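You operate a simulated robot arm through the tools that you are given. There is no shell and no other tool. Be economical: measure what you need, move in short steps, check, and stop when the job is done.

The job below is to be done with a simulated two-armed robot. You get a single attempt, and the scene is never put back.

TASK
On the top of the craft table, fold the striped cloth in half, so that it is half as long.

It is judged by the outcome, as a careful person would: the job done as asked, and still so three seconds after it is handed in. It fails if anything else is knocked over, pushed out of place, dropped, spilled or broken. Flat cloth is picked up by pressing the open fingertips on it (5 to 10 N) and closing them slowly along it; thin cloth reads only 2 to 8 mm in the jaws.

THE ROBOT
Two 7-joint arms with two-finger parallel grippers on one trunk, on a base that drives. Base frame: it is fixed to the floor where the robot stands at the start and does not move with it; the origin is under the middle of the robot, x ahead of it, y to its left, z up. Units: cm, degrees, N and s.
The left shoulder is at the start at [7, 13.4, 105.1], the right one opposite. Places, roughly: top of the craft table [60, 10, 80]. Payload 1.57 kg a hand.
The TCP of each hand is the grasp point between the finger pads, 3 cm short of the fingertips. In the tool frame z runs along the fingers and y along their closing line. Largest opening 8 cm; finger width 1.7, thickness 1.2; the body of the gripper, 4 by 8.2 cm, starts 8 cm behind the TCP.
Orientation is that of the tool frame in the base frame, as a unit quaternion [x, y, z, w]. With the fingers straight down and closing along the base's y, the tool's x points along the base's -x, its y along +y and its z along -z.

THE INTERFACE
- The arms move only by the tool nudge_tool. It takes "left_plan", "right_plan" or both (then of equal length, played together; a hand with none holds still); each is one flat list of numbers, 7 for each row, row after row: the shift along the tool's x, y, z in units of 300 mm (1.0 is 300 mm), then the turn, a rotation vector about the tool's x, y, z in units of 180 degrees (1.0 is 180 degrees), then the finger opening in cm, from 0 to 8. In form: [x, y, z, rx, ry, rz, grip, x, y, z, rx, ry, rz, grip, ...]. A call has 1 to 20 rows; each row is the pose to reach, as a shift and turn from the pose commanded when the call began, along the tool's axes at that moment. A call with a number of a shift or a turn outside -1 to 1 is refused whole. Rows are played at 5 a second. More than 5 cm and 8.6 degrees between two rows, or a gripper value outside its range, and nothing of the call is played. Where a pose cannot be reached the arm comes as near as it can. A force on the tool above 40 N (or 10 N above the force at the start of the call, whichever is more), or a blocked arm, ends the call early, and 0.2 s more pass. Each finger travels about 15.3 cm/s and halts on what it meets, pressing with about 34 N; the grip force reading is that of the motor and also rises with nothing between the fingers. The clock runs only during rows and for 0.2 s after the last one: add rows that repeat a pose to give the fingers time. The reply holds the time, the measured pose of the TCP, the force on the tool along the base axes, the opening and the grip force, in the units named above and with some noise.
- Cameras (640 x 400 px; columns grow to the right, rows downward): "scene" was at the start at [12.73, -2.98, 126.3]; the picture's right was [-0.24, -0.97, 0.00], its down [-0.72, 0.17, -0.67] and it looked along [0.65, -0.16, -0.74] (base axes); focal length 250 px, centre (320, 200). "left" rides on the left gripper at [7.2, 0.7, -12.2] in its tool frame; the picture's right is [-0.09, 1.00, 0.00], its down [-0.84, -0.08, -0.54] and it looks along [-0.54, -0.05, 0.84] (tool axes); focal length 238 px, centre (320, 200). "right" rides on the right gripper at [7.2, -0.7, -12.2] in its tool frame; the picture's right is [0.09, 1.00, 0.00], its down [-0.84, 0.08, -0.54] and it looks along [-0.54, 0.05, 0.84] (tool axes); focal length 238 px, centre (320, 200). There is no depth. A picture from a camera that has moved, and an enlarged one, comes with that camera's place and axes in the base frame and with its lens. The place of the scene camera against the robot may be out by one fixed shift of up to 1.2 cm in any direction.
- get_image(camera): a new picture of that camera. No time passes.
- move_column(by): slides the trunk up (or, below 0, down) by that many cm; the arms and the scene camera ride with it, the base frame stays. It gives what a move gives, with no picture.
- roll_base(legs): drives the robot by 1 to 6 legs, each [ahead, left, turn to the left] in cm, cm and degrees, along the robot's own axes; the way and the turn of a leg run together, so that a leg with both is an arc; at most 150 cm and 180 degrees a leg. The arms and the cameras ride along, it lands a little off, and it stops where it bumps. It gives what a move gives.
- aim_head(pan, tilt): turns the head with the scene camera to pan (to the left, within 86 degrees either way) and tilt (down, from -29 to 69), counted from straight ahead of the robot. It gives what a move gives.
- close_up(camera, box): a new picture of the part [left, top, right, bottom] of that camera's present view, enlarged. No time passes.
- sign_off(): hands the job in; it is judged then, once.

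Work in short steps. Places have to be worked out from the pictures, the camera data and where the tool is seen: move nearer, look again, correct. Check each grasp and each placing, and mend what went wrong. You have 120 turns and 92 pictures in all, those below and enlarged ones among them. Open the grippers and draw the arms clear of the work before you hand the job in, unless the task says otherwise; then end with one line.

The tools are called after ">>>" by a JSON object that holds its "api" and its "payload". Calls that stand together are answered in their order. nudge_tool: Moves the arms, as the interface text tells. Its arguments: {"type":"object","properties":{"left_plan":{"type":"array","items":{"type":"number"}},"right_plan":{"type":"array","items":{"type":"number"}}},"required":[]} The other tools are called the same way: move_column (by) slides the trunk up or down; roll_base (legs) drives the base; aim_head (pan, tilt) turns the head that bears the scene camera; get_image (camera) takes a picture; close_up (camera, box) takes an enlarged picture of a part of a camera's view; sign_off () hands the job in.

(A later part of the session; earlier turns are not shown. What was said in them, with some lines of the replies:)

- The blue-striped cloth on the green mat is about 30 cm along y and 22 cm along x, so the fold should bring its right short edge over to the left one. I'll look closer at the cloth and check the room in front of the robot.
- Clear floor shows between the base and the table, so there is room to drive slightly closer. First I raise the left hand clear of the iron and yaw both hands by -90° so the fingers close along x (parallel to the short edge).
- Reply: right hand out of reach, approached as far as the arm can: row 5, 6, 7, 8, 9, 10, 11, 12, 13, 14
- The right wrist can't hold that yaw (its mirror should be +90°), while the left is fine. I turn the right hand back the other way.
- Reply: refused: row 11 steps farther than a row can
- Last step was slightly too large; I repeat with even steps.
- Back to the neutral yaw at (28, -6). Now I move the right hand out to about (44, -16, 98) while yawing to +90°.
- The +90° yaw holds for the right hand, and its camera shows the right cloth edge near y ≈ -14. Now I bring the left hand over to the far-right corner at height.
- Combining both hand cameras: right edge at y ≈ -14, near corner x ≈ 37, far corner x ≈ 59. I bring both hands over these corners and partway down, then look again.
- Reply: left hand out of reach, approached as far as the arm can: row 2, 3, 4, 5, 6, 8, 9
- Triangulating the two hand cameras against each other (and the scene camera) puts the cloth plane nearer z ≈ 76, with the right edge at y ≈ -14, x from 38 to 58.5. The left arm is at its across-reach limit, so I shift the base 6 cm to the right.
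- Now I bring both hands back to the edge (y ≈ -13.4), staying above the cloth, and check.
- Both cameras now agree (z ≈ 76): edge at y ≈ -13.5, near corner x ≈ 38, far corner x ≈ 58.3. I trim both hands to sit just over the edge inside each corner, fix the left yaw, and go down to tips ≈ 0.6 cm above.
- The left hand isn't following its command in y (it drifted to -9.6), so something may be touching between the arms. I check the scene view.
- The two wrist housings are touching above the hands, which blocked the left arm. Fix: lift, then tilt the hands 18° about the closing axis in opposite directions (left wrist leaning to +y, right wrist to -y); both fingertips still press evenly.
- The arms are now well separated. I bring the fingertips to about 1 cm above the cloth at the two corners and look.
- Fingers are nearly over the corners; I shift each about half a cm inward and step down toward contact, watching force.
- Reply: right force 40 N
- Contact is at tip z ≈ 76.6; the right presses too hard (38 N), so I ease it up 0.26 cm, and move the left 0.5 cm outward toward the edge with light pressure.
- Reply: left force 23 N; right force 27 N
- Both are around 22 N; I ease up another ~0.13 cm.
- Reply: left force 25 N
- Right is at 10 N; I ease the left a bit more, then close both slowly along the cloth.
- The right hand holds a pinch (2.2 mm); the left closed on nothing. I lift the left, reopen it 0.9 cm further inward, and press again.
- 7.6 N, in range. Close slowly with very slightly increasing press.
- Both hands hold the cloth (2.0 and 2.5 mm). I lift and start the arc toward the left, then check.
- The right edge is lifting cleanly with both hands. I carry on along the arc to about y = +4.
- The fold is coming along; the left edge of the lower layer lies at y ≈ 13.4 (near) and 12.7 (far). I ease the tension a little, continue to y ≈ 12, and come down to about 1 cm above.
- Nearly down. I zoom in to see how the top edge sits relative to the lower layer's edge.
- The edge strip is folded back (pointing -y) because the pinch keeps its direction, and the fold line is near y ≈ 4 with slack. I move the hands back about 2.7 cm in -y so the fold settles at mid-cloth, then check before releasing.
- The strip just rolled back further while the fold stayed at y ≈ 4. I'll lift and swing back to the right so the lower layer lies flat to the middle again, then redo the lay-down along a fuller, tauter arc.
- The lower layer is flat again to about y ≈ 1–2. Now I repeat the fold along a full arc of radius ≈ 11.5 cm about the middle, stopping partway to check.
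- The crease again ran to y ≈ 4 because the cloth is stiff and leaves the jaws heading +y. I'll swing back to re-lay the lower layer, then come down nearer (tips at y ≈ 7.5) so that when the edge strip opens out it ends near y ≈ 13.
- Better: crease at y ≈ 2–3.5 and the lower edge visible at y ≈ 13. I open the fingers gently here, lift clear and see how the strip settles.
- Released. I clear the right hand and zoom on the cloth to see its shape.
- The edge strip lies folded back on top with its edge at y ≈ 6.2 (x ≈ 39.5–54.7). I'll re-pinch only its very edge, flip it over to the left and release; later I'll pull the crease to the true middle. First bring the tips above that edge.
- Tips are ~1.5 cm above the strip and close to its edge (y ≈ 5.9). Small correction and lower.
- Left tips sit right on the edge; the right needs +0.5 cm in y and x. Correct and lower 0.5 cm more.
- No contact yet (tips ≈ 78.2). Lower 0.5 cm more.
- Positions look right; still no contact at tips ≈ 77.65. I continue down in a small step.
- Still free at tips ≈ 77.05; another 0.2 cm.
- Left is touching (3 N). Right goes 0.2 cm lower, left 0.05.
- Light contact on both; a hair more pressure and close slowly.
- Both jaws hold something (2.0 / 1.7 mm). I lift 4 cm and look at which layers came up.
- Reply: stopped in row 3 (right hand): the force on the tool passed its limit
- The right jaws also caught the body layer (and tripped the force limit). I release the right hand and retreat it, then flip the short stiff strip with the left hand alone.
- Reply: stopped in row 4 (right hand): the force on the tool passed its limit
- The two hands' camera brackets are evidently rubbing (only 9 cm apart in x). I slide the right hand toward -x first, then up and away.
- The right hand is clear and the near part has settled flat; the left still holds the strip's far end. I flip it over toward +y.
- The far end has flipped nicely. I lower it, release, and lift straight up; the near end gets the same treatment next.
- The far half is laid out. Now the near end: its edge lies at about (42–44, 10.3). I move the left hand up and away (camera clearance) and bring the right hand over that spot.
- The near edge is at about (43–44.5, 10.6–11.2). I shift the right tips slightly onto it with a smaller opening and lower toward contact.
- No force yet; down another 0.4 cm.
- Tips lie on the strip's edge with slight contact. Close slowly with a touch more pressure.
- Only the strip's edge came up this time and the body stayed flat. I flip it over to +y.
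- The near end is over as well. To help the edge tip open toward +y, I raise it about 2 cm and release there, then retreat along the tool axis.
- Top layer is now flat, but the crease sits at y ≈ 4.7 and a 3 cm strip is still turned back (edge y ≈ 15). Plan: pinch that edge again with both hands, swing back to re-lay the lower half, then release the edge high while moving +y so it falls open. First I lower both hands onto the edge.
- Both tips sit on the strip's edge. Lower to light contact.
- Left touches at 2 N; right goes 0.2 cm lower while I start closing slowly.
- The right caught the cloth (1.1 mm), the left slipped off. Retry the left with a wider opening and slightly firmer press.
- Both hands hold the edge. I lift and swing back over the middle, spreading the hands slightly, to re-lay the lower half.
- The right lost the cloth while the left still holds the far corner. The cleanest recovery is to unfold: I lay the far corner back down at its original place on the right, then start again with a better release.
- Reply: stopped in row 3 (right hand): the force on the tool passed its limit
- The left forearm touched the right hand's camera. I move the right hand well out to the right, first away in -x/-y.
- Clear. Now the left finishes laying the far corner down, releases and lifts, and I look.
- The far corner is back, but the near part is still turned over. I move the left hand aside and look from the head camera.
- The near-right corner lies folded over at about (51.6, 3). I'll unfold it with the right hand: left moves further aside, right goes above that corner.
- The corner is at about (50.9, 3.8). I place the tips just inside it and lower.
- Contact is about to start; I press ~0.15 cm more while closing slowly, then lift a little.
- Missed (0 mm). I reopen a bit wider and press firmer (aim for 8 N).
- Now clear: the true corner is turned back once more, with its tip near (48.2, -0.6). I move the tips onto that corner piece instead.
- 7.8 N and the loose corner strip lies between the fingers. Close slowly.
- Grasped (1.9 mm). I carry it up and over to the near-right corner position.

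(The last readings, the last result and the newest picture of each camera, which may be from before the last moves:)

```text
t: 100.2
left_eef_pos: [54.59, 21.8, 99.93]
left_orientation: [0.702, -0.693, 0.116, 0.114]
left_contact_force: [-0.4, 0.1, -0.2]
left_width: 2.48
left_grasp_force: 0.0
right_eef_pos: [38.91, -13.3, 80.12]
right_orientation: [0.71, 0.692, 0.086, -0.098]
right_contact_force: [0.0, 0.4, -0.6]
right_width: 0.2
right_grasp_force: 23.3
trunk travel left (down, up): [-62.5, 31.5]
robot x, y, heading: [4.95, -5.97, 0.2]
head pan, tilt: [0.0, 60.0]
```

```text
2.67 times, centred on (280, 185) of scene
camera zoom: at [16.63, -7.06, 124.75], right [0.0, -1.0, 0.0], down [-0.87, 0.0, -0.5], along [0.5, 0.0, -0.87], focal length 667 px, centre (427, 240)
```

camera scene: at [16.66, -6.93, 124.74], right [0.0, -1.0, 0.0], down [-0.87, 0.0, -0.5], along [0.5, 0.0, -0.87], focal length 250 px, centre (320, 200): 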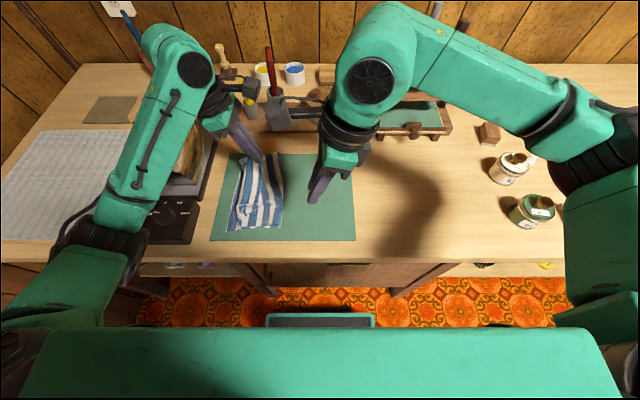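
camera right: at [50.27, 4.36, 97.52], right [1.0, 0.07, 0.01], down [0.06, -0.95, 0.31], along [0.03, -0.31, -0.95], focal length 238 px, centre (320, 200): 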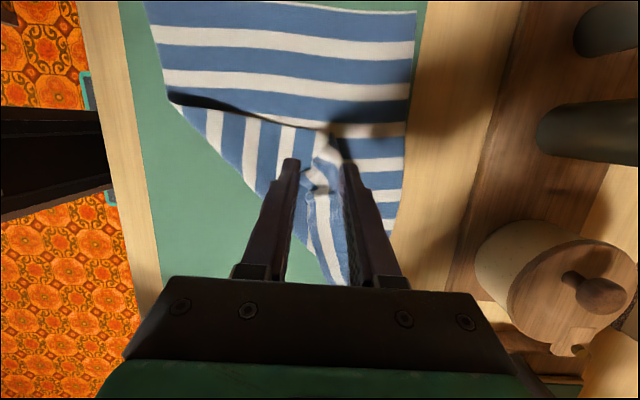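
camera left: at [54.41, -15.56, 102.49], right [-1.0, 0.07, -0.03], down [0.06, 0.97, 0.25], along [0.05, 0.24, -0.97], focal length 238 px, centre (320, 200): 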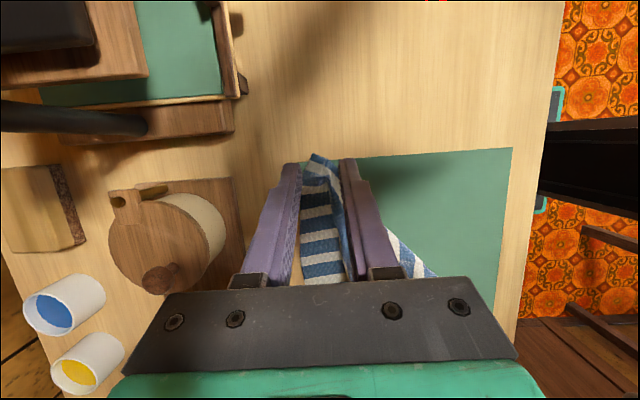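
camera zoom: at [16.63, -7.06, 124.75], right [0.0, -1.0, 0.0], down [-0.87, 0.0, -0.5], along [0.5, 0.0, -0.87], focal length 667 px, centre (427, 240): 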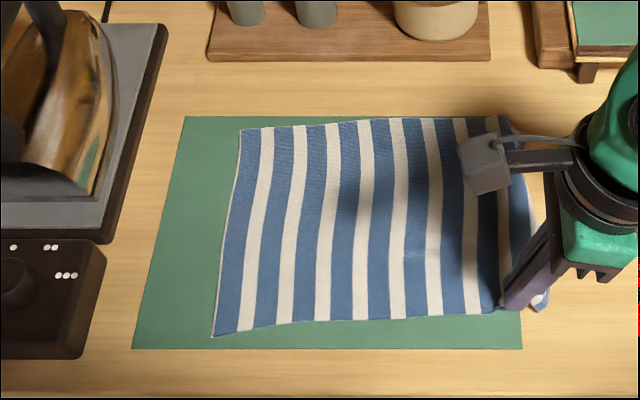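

The cloth is flat again (shifted ~3 cm right: left edge y ≈ 10, right edge y ≈ -16), and the right hand already holds it near the near-right corner. I bring the left hand over to the far-right corner.

>>> {"api": "nudge_tool", "payload": {"left_plan": [0.119, 0, 0.0386, 0, 0, 0, 2.8, 0.238, 0, 0.0772, 0, 0, 0, 2.8, 0.357, 0, 0.1158, 0, 0, 0, 2.8, 0.476, 0, 0.1544, 0, 0, 0, 2.8, 0.595, 0, 0.193, 0, 0, 0, 2.8, 0.714, 0, 0.2316, 0, 0, 0, 2.8, 0.833, 0, 0.27, 0, 0, 0, 2.8, 0.951, 0, 0.309, 0, 0, 0, 2.8, 0.95, 0, 0.42, 0, 0, 0, 2.8, 0.95, 0, 0.53, 0, 0, 0, 2.8, 0.95, 0, 0.58, 0, 0, 0, 2.8, 0.95, 0, 0.58, 0, 0, 0, 2.8]}}

>>> {"api": "get_image", "payload": {"camera": "left"}}

```text
t: 102.8
left_eef_pos: [54.59, -10.85, 92.54]
left_orientation: [0.703, -0.693, 0.116, 0.114]
left_contact_force: [0.8, 0.3, 0.5]
left_width: 2.81
left_grasp_force: 0.2
right_eef_pos: [38.79, -13.29, 80.11]
right_orientation: [0.71, 0.692, 0.087, -0.098]
right_contact_force: [-0.4, -0.1, 0.6]
right_width: 0.18
right_grasp_force: 23.7
trunk travel left (down, up): [-62.5, 31.5]
robot x, y, heading: [5.04, -6.09, 0.4]
head pan, tilt: [0.0, 60.0]
```

```text
8 pictures are left
camera left: at [54.21, -13.92, 106.55], right [-1.0, 0.07, -0.03], down [0.06, 0.97, 0.25], along [0.05, 0.24, -0.97], focal length 238 px, centre (320, 200)
```

left: 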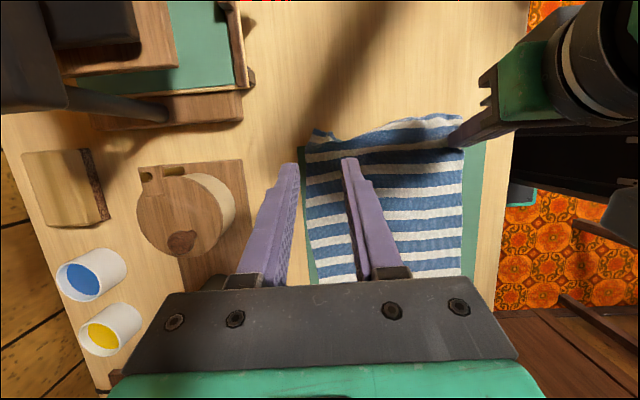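

Far-right corner is at about (56, -15). I lower the left tips to just inside it.

>>> {"api": "nudge_tool", "payload": {"left_plan": [0.02, 0.043, 0.1, 0, 0, 0, 3, -0.01, 0.043, 0.22, 0, 0, 0, 3, -0.045, 0.043, 0.34, 0, 0, 0, 3, -0.0685, 0.043, 0.416, 0, 0, 0, 3, -0.0695, 0.043, 0.422, 0, 0, 0, 3, -0.0695, 0.043, 0.422, 0, 0, 0, 3]}}

```text
t: 104.2
left_eef_pos: [53.63, -12.75, 79.74]
left_orientation: [0.703, -0.692, 0.117, 0.114]
left_contact_force: [0.5, -0.6, 0.2]
left_width: 2.99
left_grasp_force: 0.1
right_eef_pos: [38.92, -13.2, 80.15]
right_orientation: [0.71, 0.692, 0.086, -0.098]
right_contact_force: [-0.5, -0.2, -0.6]
right_width: 0.18
right_grasp_force: 22.9
trunk travel left (down, up): [-62.5, 31.5]
robot x, y, heading: [4.84, -5.91, -0.1]
head pan, tilt: [0.0, 60.0]
```

>>> {"api": "nudge_tool", "payload": {"left_plan": [-0.001, 0, 0.0035, 0, 0, 0, 3, -0.0022, 0, 0.007, 0, 0, 0, 3, -0.0022, 0, 0.007, 0, 0, 0, 3]}}

>>> {"api": "close_up", "payload": {"camera": "left", "box": [220, 90, 460, 240]}}

```text
t: 105.0
left_eef_pos: [53.61, -12.78, 79.66]
left_orientation: [0.702, -0.693, 0.116, 0.114]
left_contact_force: [0.4, 0.5, 1.4]
left_width: 2.98
left_grasp_force: 0.0
right_eef_pos: [38.85, -13.26, 80.13]
right_orientation: [0.71, 0.692, 0.086, -0.099]
right_contact_force: [-0.1, 0.8, 0.7]
right_width: 0.15
right_grasp_force: 23.6
trunk travel left (down, up): [-62.5, 31.5]
robot x, y, heading: [5.01, -6.13, 0.1]
head pan, tilt: [0.0, 60.0]
```

```text
2.67 times, centred on (340, 165) of left
camera zoom: at [53.21, -15.89, 93.6], right [-1.0, 0.07, -0.03], down [0.06, 0.97, 0.25], along [0.05, 0.24, -0.97], focal length 636 px, centre (267, 293)
```

zoom: 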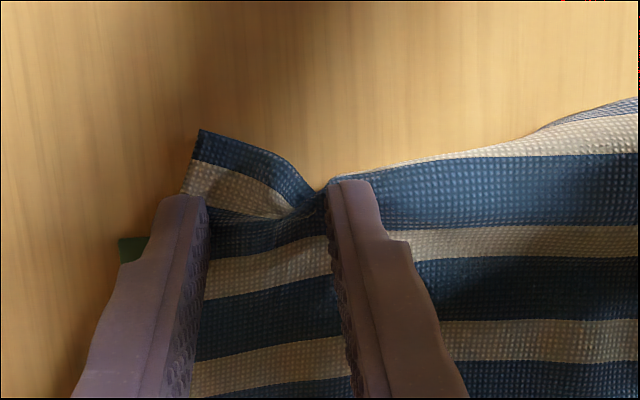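

The edge strip is partly tucked under mid-edge, but it should spring open once lifted. I press a bit more and close the left slowly.

>>> {"api": "nudge_tool", "payload": {"left_plan": [-0.001, 0, 0.0034, 0, 0, 0, 3, -0.001, 0, 0.0034, 0, 0, 0, 2.8, -0.001, 0, 0.0034, 0, 0, 0, 2.6, -0.001, 0, 0.0034, 0, 0, 0, 2.4, -0.001, 0, 0.0034, 0, 0, 0, 2.2, -0.001, 0, 0.0034, 0, 0, 0, 2.0, -0.001, 0, 0.0034, 0, 0, 0, 1.8, -0.001, 0, 0.0034, 0, 0, 0, 1.6, -0.001, 0, 0.0034, 0, 0, 0, 1.4, -0.001, 0, 0.0034, 0, 0, 0, 1.2, -0.001, 0, 0.0034, 0, 0, 0, 1.0, -0.001, 0, 0.0034, 0, 0, 0, 0.8, -0.001, 0, 0.0034, 0, 0, 0, 0.6, -0.001, 0, 0.0034, 0, 0, 0, 0.4, -0.001, 0, 0.0034, 0, 0, 0, 0.2, -0.001, 0, 0.0034, 0, 0, 0, 0, -0.001, 0, 0.0034, 0, 0, 0, 0]}}

```text
t: 108.6
left_eef_pos: [53.6, -12.96, 79.63]
left_orientation: [0.702, -0.693, 0.116, 0.114]
left_contact_force: [0.8, 0.1, 1.6]
left_width: 0.19
left_grasp_force: 23.4
right_eef_pos: [38.73, -13.23, 80.2]
right_orientation: [0.71, 0.692, 0.087, -0.098]
right_contact_force: [0.1, -0.1, 0.7]
right_width: 0.2
right_grasp_force: 23.4
trunk travel left (down, up): [-62.5, 31.5]
robot x, y, heading: [4.79, -6.16, -0.0]
head pan, tilt: [0.0, 60.0]
```

Both hands hold firmly. This time I'll also roll both tools during the carry (wrists leaning toward +y) so the cloth leaves the jaws heading down rather than +y. First part of the arc, checking readings.

>>> {"api": "nudge_tool", "payload": {"left_plan": [0.011, 0, -0.0843, 0, 0, 0, 0, 0.0117, 0, -0.1897, 0, 0, 0, 0, -0.0193, 0, -0.3059, 0, 0.02, 0, 0, -0.0925, 0, -0.4012, 0, 0.04, 0, 0, -0.1892, 0, -0.4587, 0, 0.06, 0, 0, -0.1892, 0, -0.4587, 0, 0.06, 0, 0], "right_plan": [0.0377, 0, -0.0762, 0, 0, 0, 0, 0.0958, 0, -0.1641, 0, -0.03, 0, 0, 0.1861, 0, -0.2435, 0, -0.06, 0, 0, 0.3, 0, -0.282, 0, -0.09, 0, 0, 0.4123, 0, -0.276, 0, -0.12, 0, 0, 0.4123, 0, -0.276, 0, -0.12, 0, 0]}}

```text
t: 110.0
left_eef_pos: [53.81, -3.19, 90.84]
left_orientation: [0.688, -0.68, 0.18, 0.178]
left_contact_force: [-0.1, 0.2, 0.6]
left_width: 0.18
left_grasp_force: 23.6
right_eef_pos: [39.45, -3.31, 91.71]
right_orientation: [0.714, 0.698, -0.048, 0.033]
right_contact_force: [0.2, -0.2, -0.3]
right_width: 0.18
right_grasp_force: 23.7
trunk travel left (down, up): [-62.5, 31.5]
robot x, y, heading: [5.06, -5.77, -0.0]
head pan, tilt: [0.0, 60.0]
```

Works without any clash. I continue the arc with more roll, down to about 4 cm height, and look.

>>> {"api": "nudge_tool", "payload": {"left_plan": [-0.1121, 0, -0.059, 0, 0.0125, 0, 0, -0.2201, 0, -0.0776, 0, 0.025, 0, 0, -0.3338, 0, -0.0725, 0, 0.0375, 0, 0, -0.4397, 0, -0.0403, 0, 0.05, 0, 0, -0.5212, 0, 0.0096, 0, 0.05, 0, 0, -0.5212, 0, 0.0096, 0, 0.05, 0, 0], "right_plan": [0.0978, 0, 0.0189, 0, -0.025, 0, 0, 0.2087, 0, 0.0496, 0, -0.05, 0, 0, 0.3094, 0, 0.1084, 0, -0.075, 0, 0, 0.3853, 0, 0.17, 0, -0.1, 0, 0, 0.4302, 0, 0.2387, 0, -0.1, 0, 0, 0.4302, 0, 0.2387, 0, -0.1, 0, 0]}}

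>>> {"api": "get_image", "payload": {"camera": "left"}}

```text
t: 110.5
left_eef_pos: [53.73, 2.48, 89.95]
left_orientation: [0.689, -0.669, 0.198, 0.197]
left_contact_force: [0.4, -0.8, 0.1]
left_width: 0.18
left_grasp_force: 23.7
right_eef_pos: [39.35, 0.73, 90.54]
right_orientation: [0.706, 0.699, -0.087, 0.068]
right_contact_force: [-3.9, -1.6, 1.2]
right_width: 0.18
right_grasp_force: 23.5
trunk travel left (down, up): [-62.5, 31.5]
robot x, y, heading: [4.87, -5.66, 0.2]
head pan, tilt: [0.0, 60.0]
stopped in row 2 (right hand): the force on the tool passed its limit (the readings are from after the stop); the commanded pose is now the measured one
```

```text
6 pictures are left
camera left: at [53.36, 2.97, 104.19], right [-1.0, 0.05, -0.04], down [0.05, 1.0, 0.01], along [0.04, 0.0, -1.0], focal length 238 px, centre (320, 200)
```

left: 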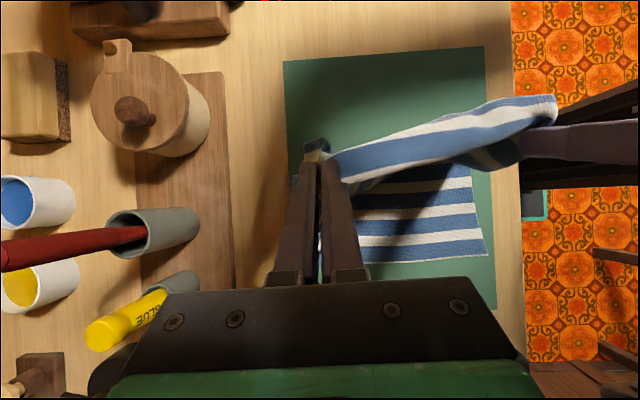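

The cloth hangs neatly from both hands; they just touched because the right had rolled too far. I roll the right back ~10° and continue the arc.

>>> {"api": "nudge_tool", "payload": {"left_plan": [0, 0, 0, 0, 0, 0, 0, -0.0892, 0, -0.0211, 0, 0, 0, 0, -0.1917, 0, -0.0152, 0, 0, 0, 0, -0.2845, 0, 0.0128, 0, 0, 0, 0, -0.3565, 0, 0.0578, 0, 0, 0, 0, -0.3565, 0, 0.0578, 0, 0, 0, 0], "right_plan": [0, 0, 0, 0, 0.04, 0, 0, 0.0725, 0, 0.0265, 0, 0.06, 0, 0, 0.1604, 0, 0.0683, 0, 0.06, 0, 0, 0.2238, 0, 0.1225, 0, 0.06, 0, 0, 0.2763, 0, 0.1894, 0, 0.06, 0, 0, 0.2763, 0, 0.1894, 0, 0.06, 0, 0]}}

>>> {"api": "get_image", "payload": {"camera": "left"}}

```text
t: 111.9
left_eef_pos: [53.34, 10.27, 82.72]
left_orientation: [0.688, -0.669, 0.198, 0.197]
left_contact_force: [0.1, -0.1, -0.7]
left_width: 0.18
left_grasp_force: 23.5
right_eef_pos: [39.3, 7.07, 83.17]
right_orientation: [0.712, 0.702, -0.018, 0.002]
right_contact_force: [0.6, 0.1, -0.2]
right_width: 0.19
right_grasp_force: 23.4
trunk travel left (down, up): [-62.5, 31.5]
robot x, y, heading: [4.95, -5.87, 0.1]
head pan, tilt: [0.0, 60.0]
```

```text
5 pictures are left
camera left: at [52.88, 10.66, 97.05], right [-1.0, 0.05, -0.04], down [0.05, 1.0, 0.01], along [0.04, 0.01, -1.0], focal length 238 px, centre (320, 200)
```

left: 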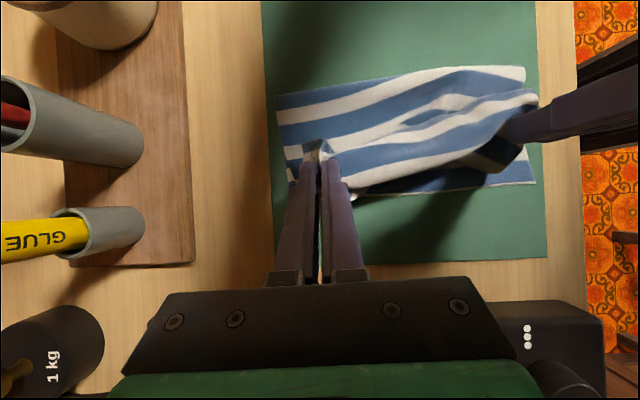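

The crease again rides at y ≈ 2 (ideal ≈ -3.4). I'll lay the top layer out flat toward +y, release, and then fix it by pinching the top layer at its true midline and pulling that to the crease position.

>>> {"api": "nudge_tool", "payload": {"left_plan": [-0.0473, 0, -0.0498, 0, -0.02, 0, 0, -0.1072, 0, -0.0799, 0, -0.04, 0, 0, -0.1747, 0, -0.0793, 0, -0.06, 0, 0, -0.1979, 0, -0.0428, 0, -0.08, 0, 0, -0.1979, 0, -0.0428, 0, -0.08, 0, 0, -0.1979, 0, -0.0428, 0, -0.08, 0, 1, -0.1979, 0, -0.0428, 0, -0.08, 0, 2.2, -0.1979, 0, -0.0428, 0, -0.08, 0, 2.2, -0.1264, 0, -0.1553, 0, -0.08, 0, 2.2, -0.0549, 0, -0.2678, 0, -0.08, 0, 2.2, -0.0549, 0, -0.2678, 0, -0.08, 0, 2.2], "right_plan": [0.0667, 0, -0.0167, 0, 0.02, 0, 0, 0.1333, 0, -0.01, 0, 0.04, 0, 0, 0.193, 0, 0.03, 0, 0.06, 0, 0, 0.193, 0, 0.08, 0, 0.075, 0, 0, 0.193, 0, 0.08, 0, 0.075, 0, 0, 0.193, 0, 0.08, 0, 0.075, 0, 1, 0.193, 0, 0.08, 0, 0.075, 0, 2.2, 0.193, 0, 0.08, 0, 0.075, 0, 2.2, 0.193, 0, -0.05, 0, 0.075, 0, 2.2, 0.193, 0, -0.18, 0, 0.075, 0, 2.2, 0.193, 0, -0.18, 0, 0.075, 0, 2.2]}}

>>> {"api": "get_image", "payload": {"camera": "right"}}

```text
t: 112.5
left_eef_pos: [53.4, 14.64, 83.02]
left_orientation: [0.701, -0.677, 0.157, 0.157]
left_contact_force: [0.3, -0.1, 0.4]
left_width: 0.18
left_grasp_force: 23.3
right_eef_pos: [39.35, 10.81, 83.17]
right_orientation: [0.713, 0.7, 0.021, -0.037]
right_contact_force: [-3.5, -9.6, 0.3]
right_width: 0.18
right_grasp_force: 23.6
trunk travel left (down, up): [-62.5, 31.5]
robot x, y, heading: [4.95, -6.14, 0.1]
head pan, tilt: [0.0, 60.0]
stopped in row 3 (right hand): the force on the tool passed its limit (the readings are from after the stop); the commanded pose is now the measured one
```

```text
4 pictures are left
camera right: at [39.12, 16.93, 95.75], right [1.0, 0.08, -0.02], down [0.07, -0.88, 0.47], along [0.02, -0.47, -0.88], focal length 238 px, centre (320, 200)
```

right: 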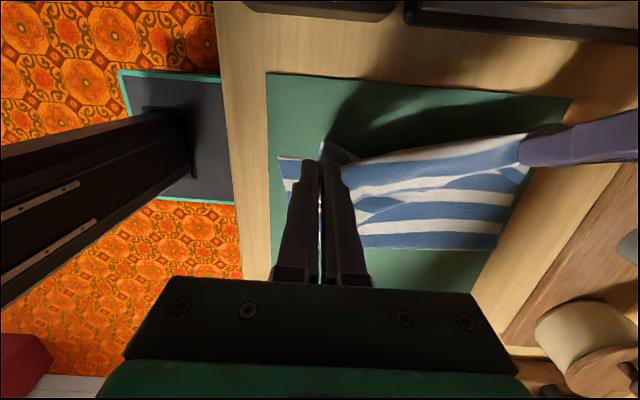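

The right camera met the left forearm. I finish and release the left end first (then raise it clear), while only rolling the right hand back; the right end follows after.

>>> {"api": "nudge_tool", "payload": {"left_plan": [-0.02, 0, 0.01, 0, -0.02, 0, 0, -0.0737, 0, 0.0533, 0, -0.043, 0, 0, -0.0737, 0, 0.0533, 0, -0.043, 0, 1, -0.0737, 0, 0.0533, 0, -0.043, 0, 2.4, -0.0737, 0, 0.0533, 0, -0.043, 0, 2.4, -0.02, 0, -0.06, 0, -0.043, 0, 2.4, 0.035, 0, -0.18, 0, -0.043, 0, 2.4, 0.1, -0.08, -0.3, 0, -0.043, 0, 2.4, 0.13, -0.08, -0.38, 0, -0.043, 0, 2.4, 0.13, -0.08, -0.38, 0, -0.043, 0, 2.4], "right_plan": [-0.03, 0, 0, 0, 0.03, 0, 0, -0.03, 0, 0, 0, 0.065, 0, 0, -0.03, 0, 0, 0, 0.065, 0, 0, -0.03, 0, 0, 0, 0.065, 0, 0, -0.03, 0, 0, 0, 0.065, 0, 0, -0.03, 0, 0, 0, 0.065, 0, 0, -0.03, 0, 0, 0, 0.065, 0, 0, -0.03, 0, 0, 0, 0.065, 0, 0, -0.03, 0, 0, 0, 0.065, 0, 0, -0.03, 0, 0, 0, 0.065, 0, 0]}}

```text
t: 114.7
left_eef_pos: [55.89, 16.01, 94.98]
left_orientation: [0.71, -0.686, 0.109, 0.111]
left_contact_force: [-0.4, 0.3, 0.1]
left_width: 2.39
left_grasp_force: 0.1
right_eef_pos: [39.64, 9.88, 82.94]
right_orientation: [0.707, 0.693, 0.093, -0.109]
right_contact_force: [0.2, 0.8, 0.6]
right_width: 0.2
right_grasp_force: 23.5
trunk travel left (down, up): [-62.5, 31.5]
robot x, y, heading: [4.97, -6.06, -0.0]
head pan, tilt: [0.0, 60.0]
```

Now the right end: carry it to y ≈ 15, release and retreat; then view with the left camera.

>>> {"api": "nudge_tool", "payload": {"right_plan": [0.0696, 0, 0, 0, 0, 0, 0, 0.1297, 0, 0.0312, 0, 0, 0, 0, 0.1294, 0, 0.0797, 0, 0, 0, 0, 0.1294, 0, 0.0797, 0, 0, 0, 1.2, 0.1294, 0, 0.0797, 0, 0, 0, 2.6, 0.1294, 0, 0.0797, 0, 0, 0, 2.6, 0.1294, 0, -0.06, 0, 0, 0, 2.6, 0.1294, 0, -0.22, 0, 0, 0, 2.6, 0, -0.02, -0.25, 0, 0, 0, 2.6, -0.13, -0.04, -0.29, 0, 0, 0, 2.6, -0.26, -0.06, -0.33, 0, 0, 0, 2.6, -0.39, -0.08, -0.37, 0, 0, 0, 2.6, -0.52, -0.1, -0.4, 0, 0, 0, 2.6, -0.52, -0.1, -0.4, 0, 0, 0, 2.6]}}

>>> {"api": "get_image", "payload": {"camera": "left"}}

```text
t: 117.7
left_eef_pos: [55.95, 16.22, 95.0]
left_orientation: [0.71, -0.687, 0.11, 0.111]
left_contact_force: [0.3, -0.4, -0.1]
left_width: 2.39
left_grasp_force: 0.1
right_eef_pos: [36.07, -8.11, 90.09]
right_orientation: [0.707, 0.692, 0.092, -0.108]
right_contact_force: [0.7, -0.1, -0.2]
right_width: 2.6
right_grasp_force: 0.1
trunk travel left (down, up): [-62.5, 31.5]
robot x, y, heading: [5.34, -6.16, 0.2]
head pan, tilt: [0.0, 60.0]
```

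```text
3 pictures are left
camera left: at [55.64, 12.9, 108.88], right [-1.0, 0.05, -0.02], down [0.05, 0.96, 0.26], along [0.04, 0.26, -0.97], focal length 238 px, centre (320, 200)
```

left: 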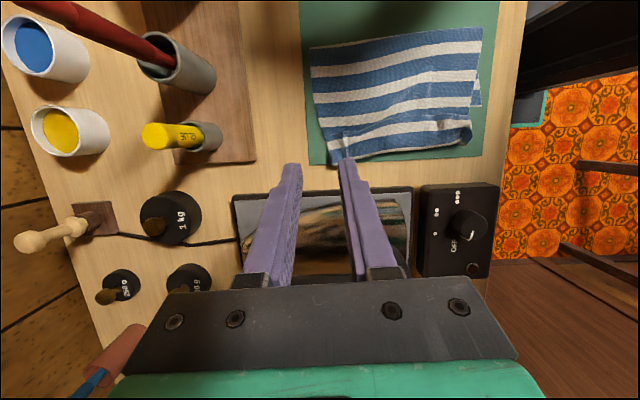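

This looks much neater: crease at y ≈ 2.5, top edge at y ≈ 15.5. One zoom to judge the layers.

>>> {"api": "close_up", "payload": {"camera": "left", "box": [295, 10, 505, 176]}}

```text
2.41 times, centred on (400, 93) of left
camera zoom: at [55.64, 12.9, 108.88], right [-1.0, 0.05, -0.02], down [0.05, 0.96, 0.26], along [0.04, 0.26, -0.97], focal length 574 px, centre (127, 458)
```

zoom: 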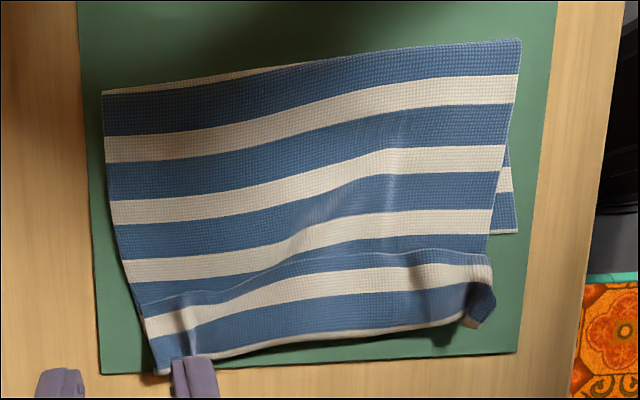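

The top layer has a 3 cm turned-back hem (edge at y ≈ 12.4) and the crease must shift ~5 cm to -y. I'll pinch the top layer at its true midline (y ≈ 8) with both hands; first bring the tips there.

>>> {"api": "nudge_tool", "payload": {"left_plan": [0.08, 0.03, 0.025, 0, 0, 0, 3, 0.16, 0.06, 0.05, 0, 0, 0, 3, 0.2314, 0.088, 0.0752, 0, 0, 0, 3, 0.19, 0.088, 0.2, 0, 0, 0, 3, 0.15, 0.088, 0.32, 0, 0, 0, 3, 0.115, 0.088, 0.435, 0, 0, 0, 3, 0.0821, 0.088, 0.5349, 0, 0, 0, 3, 0.0821, 0.088, 0.5349, 0, 0, 0, 3], "right_plan": [0.12, 0.043, 0.036, 0, 0, 0, 3, 0.245, 0.087, 0.072, 0, 0, 0, 3, 0.367, 0.13, 0.108, 0, 0, 0, 3, 0.489, 0.173, 0.1438, 0, 0, 0, 3, 0.459, 0.173, 0.246, 0, 0, 0, 3, 0.429, 0.173, 0.348, 0, 0, 0, 3, 0.3988, 0.173, 0.4507, 0, 0, 0, 3, 0.3988, 0.173, 0.4507, 0, 0, 0, 3]}}

```text
t: 119.5
left_eef_pos: [53.3, 8.4, 80.16]
left_orientation: [0.71, -0.686, 0.11, 0.11]
left_contact_force: [0.5, 0.9, -0.7]
left_width: 3.01
left_grasp_force: 0.1
right_eef_pos: [41.38, 6.71, 80.4]
right_orientation: [0.707, 0.693, 0.093, -0.109]
right_contact_force: [-0.2, 0.4, -0.5]
right_width: 3.02
right_grasp_force: 0.0
trunk travel left (down, up): [-62.5, 31.5]
robot x, y, heading: [4.98, -5.86, 0.5]
head pan, tilt: [0.0, 60.0]
```

At position, just above. Lower to contact.

>>> {"api": "nudge_tool", "payload": {"left_plan": [-0.0023, 0, 0.007, 0, 0, 0, 3, -0.0046, 0, 0.0143, 0, 0, 0, 3, -0.0046, 0, 0.0143, 0, 0, 0, 3], "right_plan": [-0.003, 0, 0.0104, 0, 0, 0, 3, -0.0061, 0, 0.0208, 0, 0, 0, 3, -0.0061, 0, 0.0208, 0, 0, 0, 3]}}

```text
t: 120.3
left_eef_pos: [53.36, 8.53, 79.88]
left_orientation: [0.71, -0.687, 0.109, 0.111]
left_contact_force: [-0.5, -0.6, 0.2]
left_width: 3.0
left_grasp_force: 0.0
right_eef_pos: [41.34, 6.82, 79.75]
right_orientation: [0.707, 0.692, 0.093, -0.109]
right_contact_force: [0.0, 0.5, 0.1]
right_width: 3.02
right_grasp_force: 0.1
trunk travel left (down, up): [-62.5, 31.5]
robot x, y, heading: [4.93, -5.76, 0.1]
head pan, tilt: [0.0, 60.0]
```

Another small step (0.2 cm each).

>>> {"api": "nudge_tool", "payload": {"left_plan": [-0.0022, 0, 0.007, 0, 0, 0, 3, -0.0022, 0, 0.007, 0, 0, 0, 3], "right_plan": [-0.0014, 0, 0.0048, 0, 0, 0, 3, -0.0014, 0, 0.0048, 0, 0, 0, 3]}}

```text
t: 120.9
left_eef_pos: [53.21, 8.6, 79.67]
left_orientation: [0.71, -0.687, 0.108, 0.11]
left_contact_force: [-0.3, -0.2, 1.9]
left_width: 3.0
left_grasp_force: 0.1
right_eef_pos: [41.4, 6.83, 79.85]
right_orientation: [0.708, 0.692, 0.094, -0.108]
right_contact_force: [-0.2, 0.8, 0.1]
right_width: 3.0
right_grasp_force: 0.1
trunk travel left (down, up): [-62.5, 31.5]
robot x, y, heading: [5.24, -6.29, 0.2]
head pan, tilt: [0.0, 60.0]
```

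>>> {"api": "nudge_tool", "payload": {"left_plan": [-0.0008, 0, 0.0025, 0, 0, 0, 3, -0.0008, 0, 0.0025, 0, 0, 0, 3], "right_plan": [-0.0017, 0, 0.0058, 0, 0, 0, 3, -0.0017, 0, 0.0058, 0, 0, 0, 3]}}

```text
t: 121.5
left_eef_pos: [53.17, 8.63, 79.73]
left_orientation: [0.71, -0.687, 0.109, 0.108]
left_contact_force: [0.2, 0.7, 1.1]
left_width: 3.02
left_grasp_force: 0.2
right_eef_pos: [41.39, 6.74, 79.7]
right_orientation: [0.707, 0.693, 0.095, -0.109]
right_contact_force: [-0.6, 1.1, 11.0]
right_width: 2.99
right_grasp_force: 0.1
trunk travel left (down, up): [-62.5, 31.5]
robot x, y, heading: [4.84, -6.05, -0.2]
head pan, tilt: [0.0, 60.0]
```

Right at 11 N, left light; I trim and close both slowly.

>>> {"api": "nudge_tool", "payload": {"left_plan": [-0.0008, 0, 0.0026, 0, 0, 0, 3, -0.0008, 0, 0.0026, 0, 0, 0, 2.8, -0.0008, 0, 0.0026, 0, 0, 0, 2.6, -0.0008, 0, 0.0026, 0, 0, 0, 2.4, -0.0008, 0, 0.0026, 0, 0, 0, 2.2, -0.0008, 0, 0.0026, 0, 0, 0, 2.0, -0.0008, 0, 0.0026, 0, 0, 0, 1.8, -0.0008, 0, 0.0026, 0, 0, 0, 1.6, -0.0008, 0, 0.0026, 0, 0, 0, 1.4, -0.0008, 0, 0.0026, 0, 0, 0, 1.2, -0.0008, 0, 0.0026, 0, 0, 0, 1.0, -0.0008, 0, 0.0026, 0, 0, 0, 0.8, -0.0008, 0, 0.0026, 0, 0, 0, 0.6, -0.0008, 0, 0.0026, 0, 0, 0, 0.4, -0.0008, 0, 0.0026, 0, 0, 0, 0.2, -0.0008, 0, 0.0026, 0, 0, 0, 0, -0.0008, 0, 0.0026, 0, 0, 0, 0], "right_plan": [0.0002, 0, -0.0006, 0, 0, 0, 3, 0.0002, 0, -0.0006, 0, 0, 0, 2.8, 0.0002, 0, -0.0006, 0, 0, 0, 2.6, 0.0002, 0, -0.0006, 0, 0, 0, 2.4, 0.0002, 0, -0.0006, 0, 0, 0, 2.2, 0.0002, 0, -0.0006, 0, 0, 0, 2.0, 0.0002, 0, -0.0006, 0, 0, 0, 1.8, 0.0002, 0, -0.0006, 0, 0, 0, 1.6, 0.0002, 0, -0.0006, 0, 0, 0, 1.4, 0.0002, 0, -0.0006, 0, 0, 0, 1.2, 0.0002, 0, -0.0006, 0, 0, 0, 1.0, 0.0002, 0, -0.0006, 0, 0, 0, 0.8, 0.0002, 0, -0.0006, 0, 0, 0, 0.6, 0.0002, 0, -0.0006, 0, 0, 0, 0.4, 0.0002, 0, -0.0006, 0, 0, 0, 0.2, 0.0002, 0, -0.0006, 0, 0, 0, 0, 0.0002, 0, -0.0006, 0, 0, 0, 0]}}

```text
t: 125.1
left_eef_pos: [53.23, 8.64, 79.69]
left_orientation: [0.711, -0.686, 0.109, 0.109]
left_contact_force: [-0.5, 0.1, 0.0]
left_width: 0.0
left_grasp_force: 21.6
right_eef_pos: [41.33, 6.63, 79.57]
right_orientation: [0.707, 0.693, 0.094, -0.109]
right_contact_force: [3.1, -0.3, 11.0]
right_width: 0.25
right_grasp_force: 23.7
trunk travel left (down, up): [-62.5, 31.5]
robot x, y, heading: [4.7, -5.99, 0.2]
head pan, tilt: [0.0, 60.0]
```

Right holds a single layer (2.5 mm); left missed. Reopen the left and press deeper.

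>>> {"api": "nudge_tool", "payload": {"left_plan": [0.0051, 0, -0.0158, 0, 0, 0, 0, 0.0051, 0, -0.0158, 0, 0, 0, 3.2, 0.0051, 0, -0.0158, 0, 0, 0, 3.2, 0, 0, 0, 0, 0, 0, 3.2, -0.0012, 0, 0.0038, 0, 0, 0, 3.2, -0.0012, 0, 0.0038, 0, 0, 0, 3.2]}}

```text
t: 126.5
left_eef_pos: [53.25, 8.62, 79.6]
left_orientation: [0.71, -0.687, 0.111, 0.109]
left_contact_force: [-1.4, -0.3, 8.7]
left_width: 3.14
left_grasp_force: 0.1
right_eef_pos: [41.4, 6.7, 79.52]
right_orientation: [0.707, 0.693, 0.094, -0.108]
right_contact_force: [4.0, 1.4, 7.3]
right_width: 0.19
right_grasp_force: 23.4
trunk travel left (down, up): [-62.5, 31.5]
robot x, y, heading: [5.12, -5.9, 0.2]
head pan, tilt: [0.0, 60.0]
```

8.7 N on the left — close slowly.

>>> {"api": "nudge_tool", "payload": {"left_plan": [0, 0, 0, 0, 0, 0, 3, -0.0002, 0, 0.0006, 0, 0, 0, 2.8, -0.0002, 0, 0.0006, 0, 0, 0, 2.6, -0.0002, 0, 0.0006, 0, 0, 0, 2.4, -0.0002, 0, 0.0006, 0, 0, 0, 2.2, -0.0002, 0, 0.0006, 0, 0, 0, 2.0, -0.0004, 0, 0.0012, 0, 0, 0, 1.8, -0.0004, 0, 0.0012, 0, 0, 0, 1.6, -0.0004, 0, 0.0012, 0, 0, 0, 1.4, -0.0004, 0, 0.0012, 0, 0, 0, 1.2, -0.0004, 0, 0.0012, 0, 0, 0, 1.0, -0.0004, 0, 0.0012, 0, 0, 0, 0.8, -0.0004, 0, 0.0012, 0, 0, 0, 0.6, -0.0004, 0, 0.0012, 0, 0, 0, 0.4, -0.0004, 0, 0.0012, 0, 0, 0, 0.2, -0.0004, 0, 0.0012, 0, 0, 0, 0, -0.0004, 0, 0.0012, 0, 0, 0, 0]}}

```text
t: 130.1
left_eef_pos: [53.04, 8.59, 79.58]
left_orientation: [0.71, -0.687, 0.11, 0.109]
left_contact_force: [3.8, -0.6, 20.3]
left_width: 0.21
left_grasp_force: 23.0
right_eef_pos: [41.15, 6.64, 79.57]
right_orientation: [0.707, 0.692, 0.095, -0.109]
right_contact_force: [1.3, 0.8, 1.1]
right_width: 0.24
right_grasp_force: 23.1
trunk travel left (down, up): [-62.5, 31.5]
robot x, y, heading: [5.0, -5.91, 0.1]
head pan, tilt: [0.0, 60.0]
```

Both hold one layer (≈2 mm). I pull this midline to y ≈ -3 with a low lift, so the lower half is re-laid and this becomes the crease.

>>> {"api": "nudge_tool", "payload": {"left_plan": [0.0313, 0, -0.0424, 0, 0, 0, 0, 0.1102, 0, -0.0693, 0, 0, 0, 0, 0.1915, 0, -0.0499, 0, 0, 0, 0, 0.2666, 0, -0.0115, 0, 0, 0, 0, 0.3197, 0, 0.0408, 0, 0, 0, 0, 0.3444, 0, 0.0943, 0, 0, 0, 0, 0.3444, 0, 0.0943, 0, 0, 0, 0], "right_plan": [-0.0019, 0, -0.0527, 0, 0, 0, 0, -0.0517, 0, -0.1194, 0, 0, 0, 0, -0.1298, 0, -0.1493, 0, 0, 0, 0, -0.2134, 0, -0.16, 0, 0, 0, 0, -0.2868, 0, -0.1468, 0, 0, 0, 0, -0.3373, 0, -0.1166, 0, 0, 0, 0, -0.3373, 0, -0.1166, 0, 0, 0, 0]}}

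```text
t: 131.7
left_eef_pos: [53.58, -1.85, 79.77]
left_orientation: [0.71, -0.687, 0.109, 0.11]
left_contact_force: [-4.9, -0.5, 0.2]
left_width: 0.2
left_grasp_force: 23.3
right_eef_pos: [41.44, -4.05, 80.02]
right_orientation: [0.707, 0.692, 0.094, -0.108]
right_contact_force: [4.9, 0.1, 0.1]
right_width: 0.19
right_grasp_force: 24.0
trunk travel left (down, up): [-62.5, 31.5]
robot x, y, heading: [5.11, -6.16, 0.1]
head pan, tilt: [0.0, 60.0]
```

Still held at the new crease line. Release both, retreat (left to its viewing spot), and take one picture.

>>> {"api": "nudge_tool", "payload": {"left_plan": [0, 0, 0, 0, 0, 0, 1, 0, 0, 0, 0, 0, 0, 2.4, 0, 0, 0, 0, 0, 0, 2.4, 0.0412, 0, -0.1268, 0, 0, 0, 2.4, 0.0824, 0, -0.2536, 0, 0, 0, 2.4, 0.0024, 0, -0.3847, 0, 0, 0, 2.4, -0.0829, -0.03, -0.5001, 0, 0, 0, 2.4, -0.1942, -0.06, -0.589, 0, 0, 0, 2.4, -0.3188, -0.08, -0.6363, 0, 0, 0, 2.4, -0.411, -0.08, -0.666, 0, 0, 0, 2.4, -0.411, -0.08, -0.666, 0, 0, 0, 2.4], "right_plan": [0, 0, 0, 0, 0, 0, 1, 0, 0, 0, 0, 0, 0, 2.4, 0, 0, 0, 0, 0, 0, 2.4, 0.0376, 0, -0.1279, 0, 0, 0, 2.4, -0.0621, -0.03, -0.2614, 0, 0, 0, 2.4, -0.1711, -0.06, -0.3629, 0, 0, 0, 2.4, -0.28, -0.1, -0.4, 0, 0, 0, 2.4, -0.28, -0.1, -0.4, 0, 0, 0, 2.4, -0.28, -0.1, -0.4, 0, 0, 0, 2.4, -0.28, -0.1, -0.4, 0, 0, 0, 2.4, -0.28, -0.1, -0.4, 0, 0, 0, 2.4]}}

>>> {"api": "close_up", "payload": {"camera": "left", "box": [270, 0, 520, 180]}}

```text
refused: row 5 steps farther than a row can; nothing moved
```

```text
2.22 times, centred on (395, 90) of left
camera zoom: at [53.32, -5.09, 93.69], right [-1.0, 0.06, -0.02], down [0.05, 0.96, 0.26], along [0.04, 0.26, -0.97], focal length 530 px, centre (153, 444)
```

zoom: 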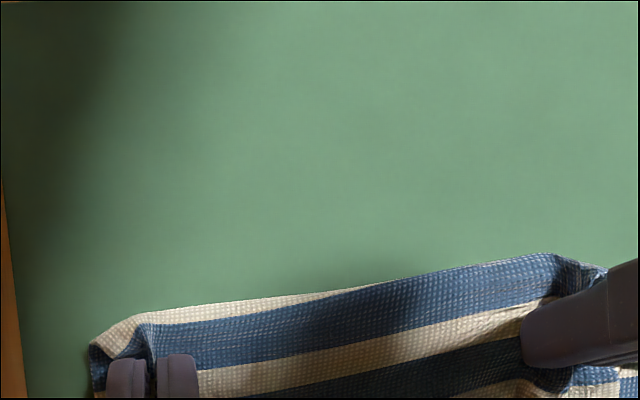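

The retreat was refused (step too large), but the picture shows the crease at y ≈ -4.9, about 1.3 cm too far. I move the held line back 1.2 cm and open the fingers.

>>> {"api": "nudge_tool", "payload": {"left_plan": [-0.019, 0, -0.0062, 0, 0, 0, 0, -0.038, 0, -0.0124, 0, 0, 0, 0, -0.038, 0, -0.0124, 0, 0, 0, 0, -0.038, 0, -0.0124, 0, 0, 0, 1, -0.038, 0, -0.0124, 0, 0, 0, 2.4, -0.038, 0, -0.0124, 0, 0, 0, 2.4, 0.0032, 0, -0.1392, 0, 0, 0, 2.4, 0.0444, 0, -0.266, 0, 0, 0, 2.4, 0.0444, 0, -0.266, 0, 0, 0, 2.4], "right_plan": [0.0192, 0, 0.0056, 0, 0, 0, 0, 0.0384, 0, 0.0113, 0, 0, 0, 0, 0.0384, 0, 0.0113, 0, 0, 0, 0, 0.0384, 0, 0.0113, 0, 0, 0, 1, 0.0384, 0, 0.0113, 0, 0, 0, 2.4, 0.0384, 0, 0.0113, 0, 0, 0, 2.4, 0.076, 0, -0.1166, 0, 0, 0, 2.4, 0.1136, 0, -0.2445, 0, 0, 0, 2.4, 0.1136, 0, -0.2445, 0, 0, 0, 2.4]}}

```text
t: 133.7
left_eef_pos: [53.75, -0.95, 88.01]
left_orientation: [0.71, -0.686, 0.11, 0.11]
left_contact_force: [0.4, 0.3, -0.7]
left_width: 2.39
left_grasp_force: 0.0
right_eef_pos: [41.43, -2.94, 87.9]
right_orientation: [0.707, 0.692, 0.093, -0.109]
right_contact_force: [0.0, -0.2, 0.0]
right_width: 2.41
right_grasp_force: 0.1
trunk travel left (down, up): [-62.5, 31.5]
robot x, y, heading: [4.6, -5.9, 0.1]
head pan, tilt: [0.0, 60.0]
```

Released. I retreat the right hand to the side and the left to a viewing position over the left end, then use the last picture.

>>> {"api": "nudge_tool", "payload": {"left_plan": [-0.0642, -0.02, -0.126, 0, 0, 0, 2.4, -0.1704, -0.05, -0.2306, 0, 0, 0, 2.4, -0.2766, -0.08, -0.3352, 0, 0, 0, 2.4, -0.2766, -0.08, -0.3352, 0, 0, 0, 2.4, -0.2766, -0.08, -0.3352, 0, 0, 0, 2.4], "right_plan": [-0.0818, -0.045, -0.0762, 0, 0, 0, 2.4, -0.1636, -0.09, -0.1523, 0, 0, 0, 2.4, -0.2501, -0.135, -0.2125, 0, 0, 0, 2.4, -0.314, -0.18, -0.2313, 0, 0, 0, 2.4, -0.314, -0.18, -0.2313, 0, 0, 0, 2.4]}}

```text
t: 134.9
left_eef_pos: [55.72, 10.53, 94.8]
left_orientation: [0.71, -0.687, 0.109, 0.111]
left_contact_force: [0.5, 0.3, -0.1]
left_width: 2.42
left_grasp_force: 0.0
right_eef_pos: [35.96, -13.84, 91.9]
right_orientation: [0.707, 0.693, 0.093, -0.109]
right_contact_force: [0.6, 0.2, -0.2]
right_width: 2.41
right_grasp_force: 0.1
trunk travel left (down, up): [-62.5, 31.5]
robot x, y, heading: [5.33, -6.12, 0.1]
head pan, tilt: [0.0, 60.0]
```

Now the last picture, covering the whole cloth.

>>> {"api": "close_up", "payload": {"camera": "left", "box": [260, 0, 580, 240]}}

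```text
1.67 times, centred on (420, 120) of left
camera zoom: at [55.39, 7.23, 108.68], right [-1.0, 0.05, -0.02], down [0.05, 0.96, 0.26], along [0.04, 0.26, -0.97], focal length 397 px, centre (153, 333)
```

zoom: 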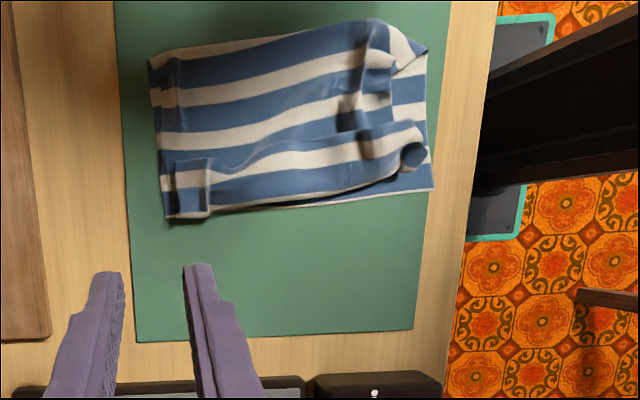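

The stack is now about 11 cm long in y with its edges lined up, but a ~3 cm hem of the top layer is turned back (edge y ≈ 2–3). I'll try to roll it open by pressing lightly on the hem and dragging toward +y, left hand first.

>>> {"api": "nudge_tool", "payload": {"left_plan": [0.09, 0.06, 0.03, 0, 0, 0, 2.5, 0.1712, 0.113, 0.0556, 0, 0, 0, 2.5, 0.13, 0.113, 0.18, 0, 0, 0, 2.5, 0.09, 0.113, 0.3, 0, 0, 0, 2.5, 0.055, 0.113, 0.41, 0, 0, 0, 2.5, 0.0208, 0.113, 0.5185, 0, 0, 0, 2.5, 0.0208, 0.113, 0.5185, 0, 0, 0, 2.5]}}

```text
t: 136.5
left_eef_pos: [52.8, 4.76, 80.29]
left_orientation: [0.711, -0.686, 0.11, 0.109]
left_contact_force: [0.2, 0.1, 0.3]
left_width: 2.49
left_grasp_force: 0.1
right_eef_pos: [35.99, -13.71, 92.05]
right_orientation: [0.707, 0.693, 0.094, -0.109]
right_contact_force: [-0.2, 0.3, 0.0]
right_width: 2.41
right_grasp_force: 0.1
trunk travel left (down, up): [-62.5, 31.5]
robot x, y, heading: [4.65, -6.02, -0.0]
head pan, tilt: [0.0, 60.0]
```

Lower to light contact.

>>> {"api": "nudge_tool", "payload": {"left_plan": [-0.0026, 0, 0.008, 0, 0, 0, 2.5, -0.0052, 0, 0.016, 0, 0, 0, 2.5, -0.0052, 0, 0.016, 0, 0, 0, 2.5]}}

```text
t: 137.3
left_eef_pos: [52.55, 4.79, 79.7]
left_orientation: [0.711, -0.686, 0.109, 0.109]
left_contact_force: [0.6, 0.5, 1.1]
left_width: 2.52
left_grasp_force: 0.3
right_eef_pos: [36.03, -13.81, 92.06]
right_orientation: [0.707, 0.693, 0.093, -0.109]
right_contact_force: [-0.1, -0.7, 0.5]
right_width: 2.41
right_grasp_force: 0.1
trunk travel left (down, up): [-62.5, 31.5]
robot x, y, heading: [4.95, -6.06, -0.0]
head pan, tilt: [0.0, 60.0]
```

Light contact. I drag slowly 6.4 cm toward +y, then lift.

>>> {"api": "nudge_tool", "payload": {"left_plan": [-0.0005, 0, 0.0016, 0, 0, 0, 2.5, -0.0259, 0, -0.0067, 0, 0, 0, 2.5, -0.0512, 0, -0.0149, 0, 0, 0, 2.5, -0.0766, 0, -0.0231, 0, 0, 0, 2.5, -0.102, 0, -0.0314, 0, 0, 0, 2.5, -0.1273, 0, -0.0396, 0, 0, 0, 2.5, -0.1527, 0, -0.0479, 0, 0, 0, 2.5, -0.178, 0, -0.0561, 0, 0, 0, 2.5, -0.2034, 0, -0.0643, 0, 0, 0, 2.5]}}

```text
t: 139.3
left_eef_pos: [52.26, 11.25, 79.73]
left_orientation: [0.711, -0.686, 0.109, 0.111]
left_contact_force: [-0.2, 0.7, -0.3]
left_width: 2.51
left_grasp_force: 0.2
right_eef_pos: [36.0, -13.65, 92.05]
right_orientation: [0.707, 0.693, 0.094, -0.109]
right_contact_force: [0.1, 0.5, -0.3]
right_width: 2.38
right_grasp_force: 0.0
trunk travel left (down, up): [-62.5, 31.5]
robot x, y, heading: [5.14, -6.33, 0.1]
head pan, tilt: [0.0, 60.0]
```

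The left passed beyond the edge. I repeat the same on the near side with the left hand (right stays parked): move over to x ≈ 42, y ≈ 2.8.

>>> {"api": "nudge_tool", "payload": {"left_plan": [0.0412, 0, -0.1268, 0, 0, 0, 2.5, 0.1308, 0.117, -0.1327, 0, 0, 0, 2.5, 0.21, 0.233, -0.107, 0, 0, 0, 2.5, 0.2841, 0.347, -0.0654, 0, 0, 0, 2.5, 0.2532, 0.347, 0.0297, 0, 0, 0, 2.5, 0.2419, 0.347, 0.0646, 0, 0, 0, 2.5, 0.2419, 0.347, 0.0646, 0, 0, 0, 2.5]}}

```text
t: 140.9
left_eef_pos: [42.13, 3.37, 80.29]
left_orientation: [0.711, -0.686, 0.109, 0.11]
left_contact_force: [0.0, 0.2, 0.6]
left_width: 2.49
left_grasp_force: 0.2
right_eef_pos: [36.02, -13.72, 92.03]
right_orientation: [0.707, 0.692, 0.094, -0.109]
right_contact_force: [-0.4, 0.8, 0.7]
right_width: 2.39
right_grasp_force: 0.0
trunk travel left (down, up): [-62.5, 31.5]
robot x, y, heading: [4.94, -6.15, -0.2]
head pan, tilt: [0.0, 60.0]
```

Lower 0.55 cm to light contact and read.

>>> {"api": "nudge_tool", "payload": {"left_plan": [-0.0026, 0, 0.008, 0, 0, 0, 2.5, -0.0056, 0, 0.0172, 0, 0, 0, 2.5, -0.0056, 0, 0.0172, 0, 0, 0, 2.5]}}

```text
t: 141.7
left_eef_pos: [42.08, 3.42, 79.65]
left_orientation: [0.71, -0.687, 0.109, 0.109]
left_contact_force: [0.1, -0.4, 1.3]
left_width: 2.5
left_grasp_force: 0.1
right_eef_pos: [36.02, -13.67, 92.02]
right_orientation: [0.707, 0.693, 0.092, -0.109]
right_contact_force: [0.5, -0.6, -0.4]
right_width: 2.4
right_grasp_force: 0.0
trunk travel left (down, up): [-62.5, 31.5]
robot x, y, heading: [5.11, -6.28, 0.1]
head pan, tilt: [0.0, 60.0]
```

Light contact; drag toward +y as before.

>>> {"api": "nudge_tool", "payload": {"left_plan": [-0.0005, 0, 0.0016, 0, 0, 0, 2.5, -0.0259, 0, -0.0067, 0, 0, 0, 2.5, -0.0512, 0, -0.0149, 0, 0, 0, 2.5, -0.0766, 0, -0.0231, 0, 0, 0, 2.5, -0.102, 0, -0.0314, 0, 0, 0, 2.5, -0.1273, 0, -0.0396, 0, 0, 0, 2.5, -0.1527, 0, -0.0479, 0, 0, 0, 2.5, -0.178, 0, -0.0561, 0, 0, 0, 2.5, -0.2034, 0, -0.0643, 0, 0, 0, 2.5]}}

```text
t: 143.7
left_eef_pos: [41.9, 9.77, 79.74]
left_orientation: [0.71, -0.687, 0.111, 0.109]
left_contact_force: [-0.5, -0.2, -0.2]
left_width: 2.5
left_grasp_force: 0.1
right_eef_pos: [36.09, -13.75, 92.06]
right_orientation: [0.707, 0.693, 0.093, -0.109]
right_contact_force: [-0.8, 0.2, -0.7]
right_width: 2.37
right_grasp_force: 0.0
trunk travel left (down, up): [-62.5, 31.5]
robot x, y, heading: [4.73, -6.07, 0.1]
head pan, tilt: [0.0, 60.0]
```

No more pictures are available, and both hem passes went cleanly off the edge. I raise the left hand clear and open both grippers.

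>>> {"api": "nudge_tool", "payload": {"left_plan": [0.0412, 0, -0.1268, 0, 0, 0, 4, 0.0824, 0, -0.2536, 0, 0, 0, 6, 0.1236, 0, -0.3804, 0, 0, 0, 8, 0.0491, -0.1, -0.4747, 0, 0, 0, 8, -0.0317, -0.19, -0.571, 0, 0, 0, 8, -0.0317, -0.19, -0.571, 0, 0, 0, 8], "right_plan": [0, 0, 0, 0, 0, 0, 4, 0, 0, 0, 0, 0, 0, 6, 0, 0, 0, 0, 0, 0, 8, -0.08, 0, -0.05, 0, 0, 0, 8, -0.16, 0, -0.1, 0, 0, 0, 8, -0.16, 0, -0.1, 0, 0, 0, 8]}}

```text
t: 145.1
left_eef_pos: [47.44, 15.93, 95.67]
left_orientation: [0.71, -0.687, 0.109, 0.109]
left_contact_force: [-0.3, -0.1, 0.3]
left_width: 8.0
left_grasp_force: 0.0
right_eef_pos: [35.74, -19.26, 93.65]
right_orientation: [0.707, 0.692, 0.093, -0.109]
right_contact_force: [-0.3, 0.3, 0.5]
right_width: 7.98
right_grasp_force: 0.0
trunk travel left (down, up): [-62.5, 31.5]
robot x, y, heading: [5.01, -5.78, -0.0]
head pan, tilt: [0.0, 60.0]
```

Both arms are clear and both grippers are open, so I hand the job in.

>>> {"api": "sign_off", "payload": {}}

```text
The job is handed in.
```

I folded the striped cloth over along its length, but I can't confirm it ended as a clean, exact half. My last picture showed it about 11 cm long, down from about 27 cm. A strip of roughly 3 cm along the top layer's edge was still turned back. I then tried twice to roll that strip open without pictures, as I had none left, so I don't know whether it opened or whether the cloth shifted. In every picture I took, nothing else on the table was knocked over or moved.
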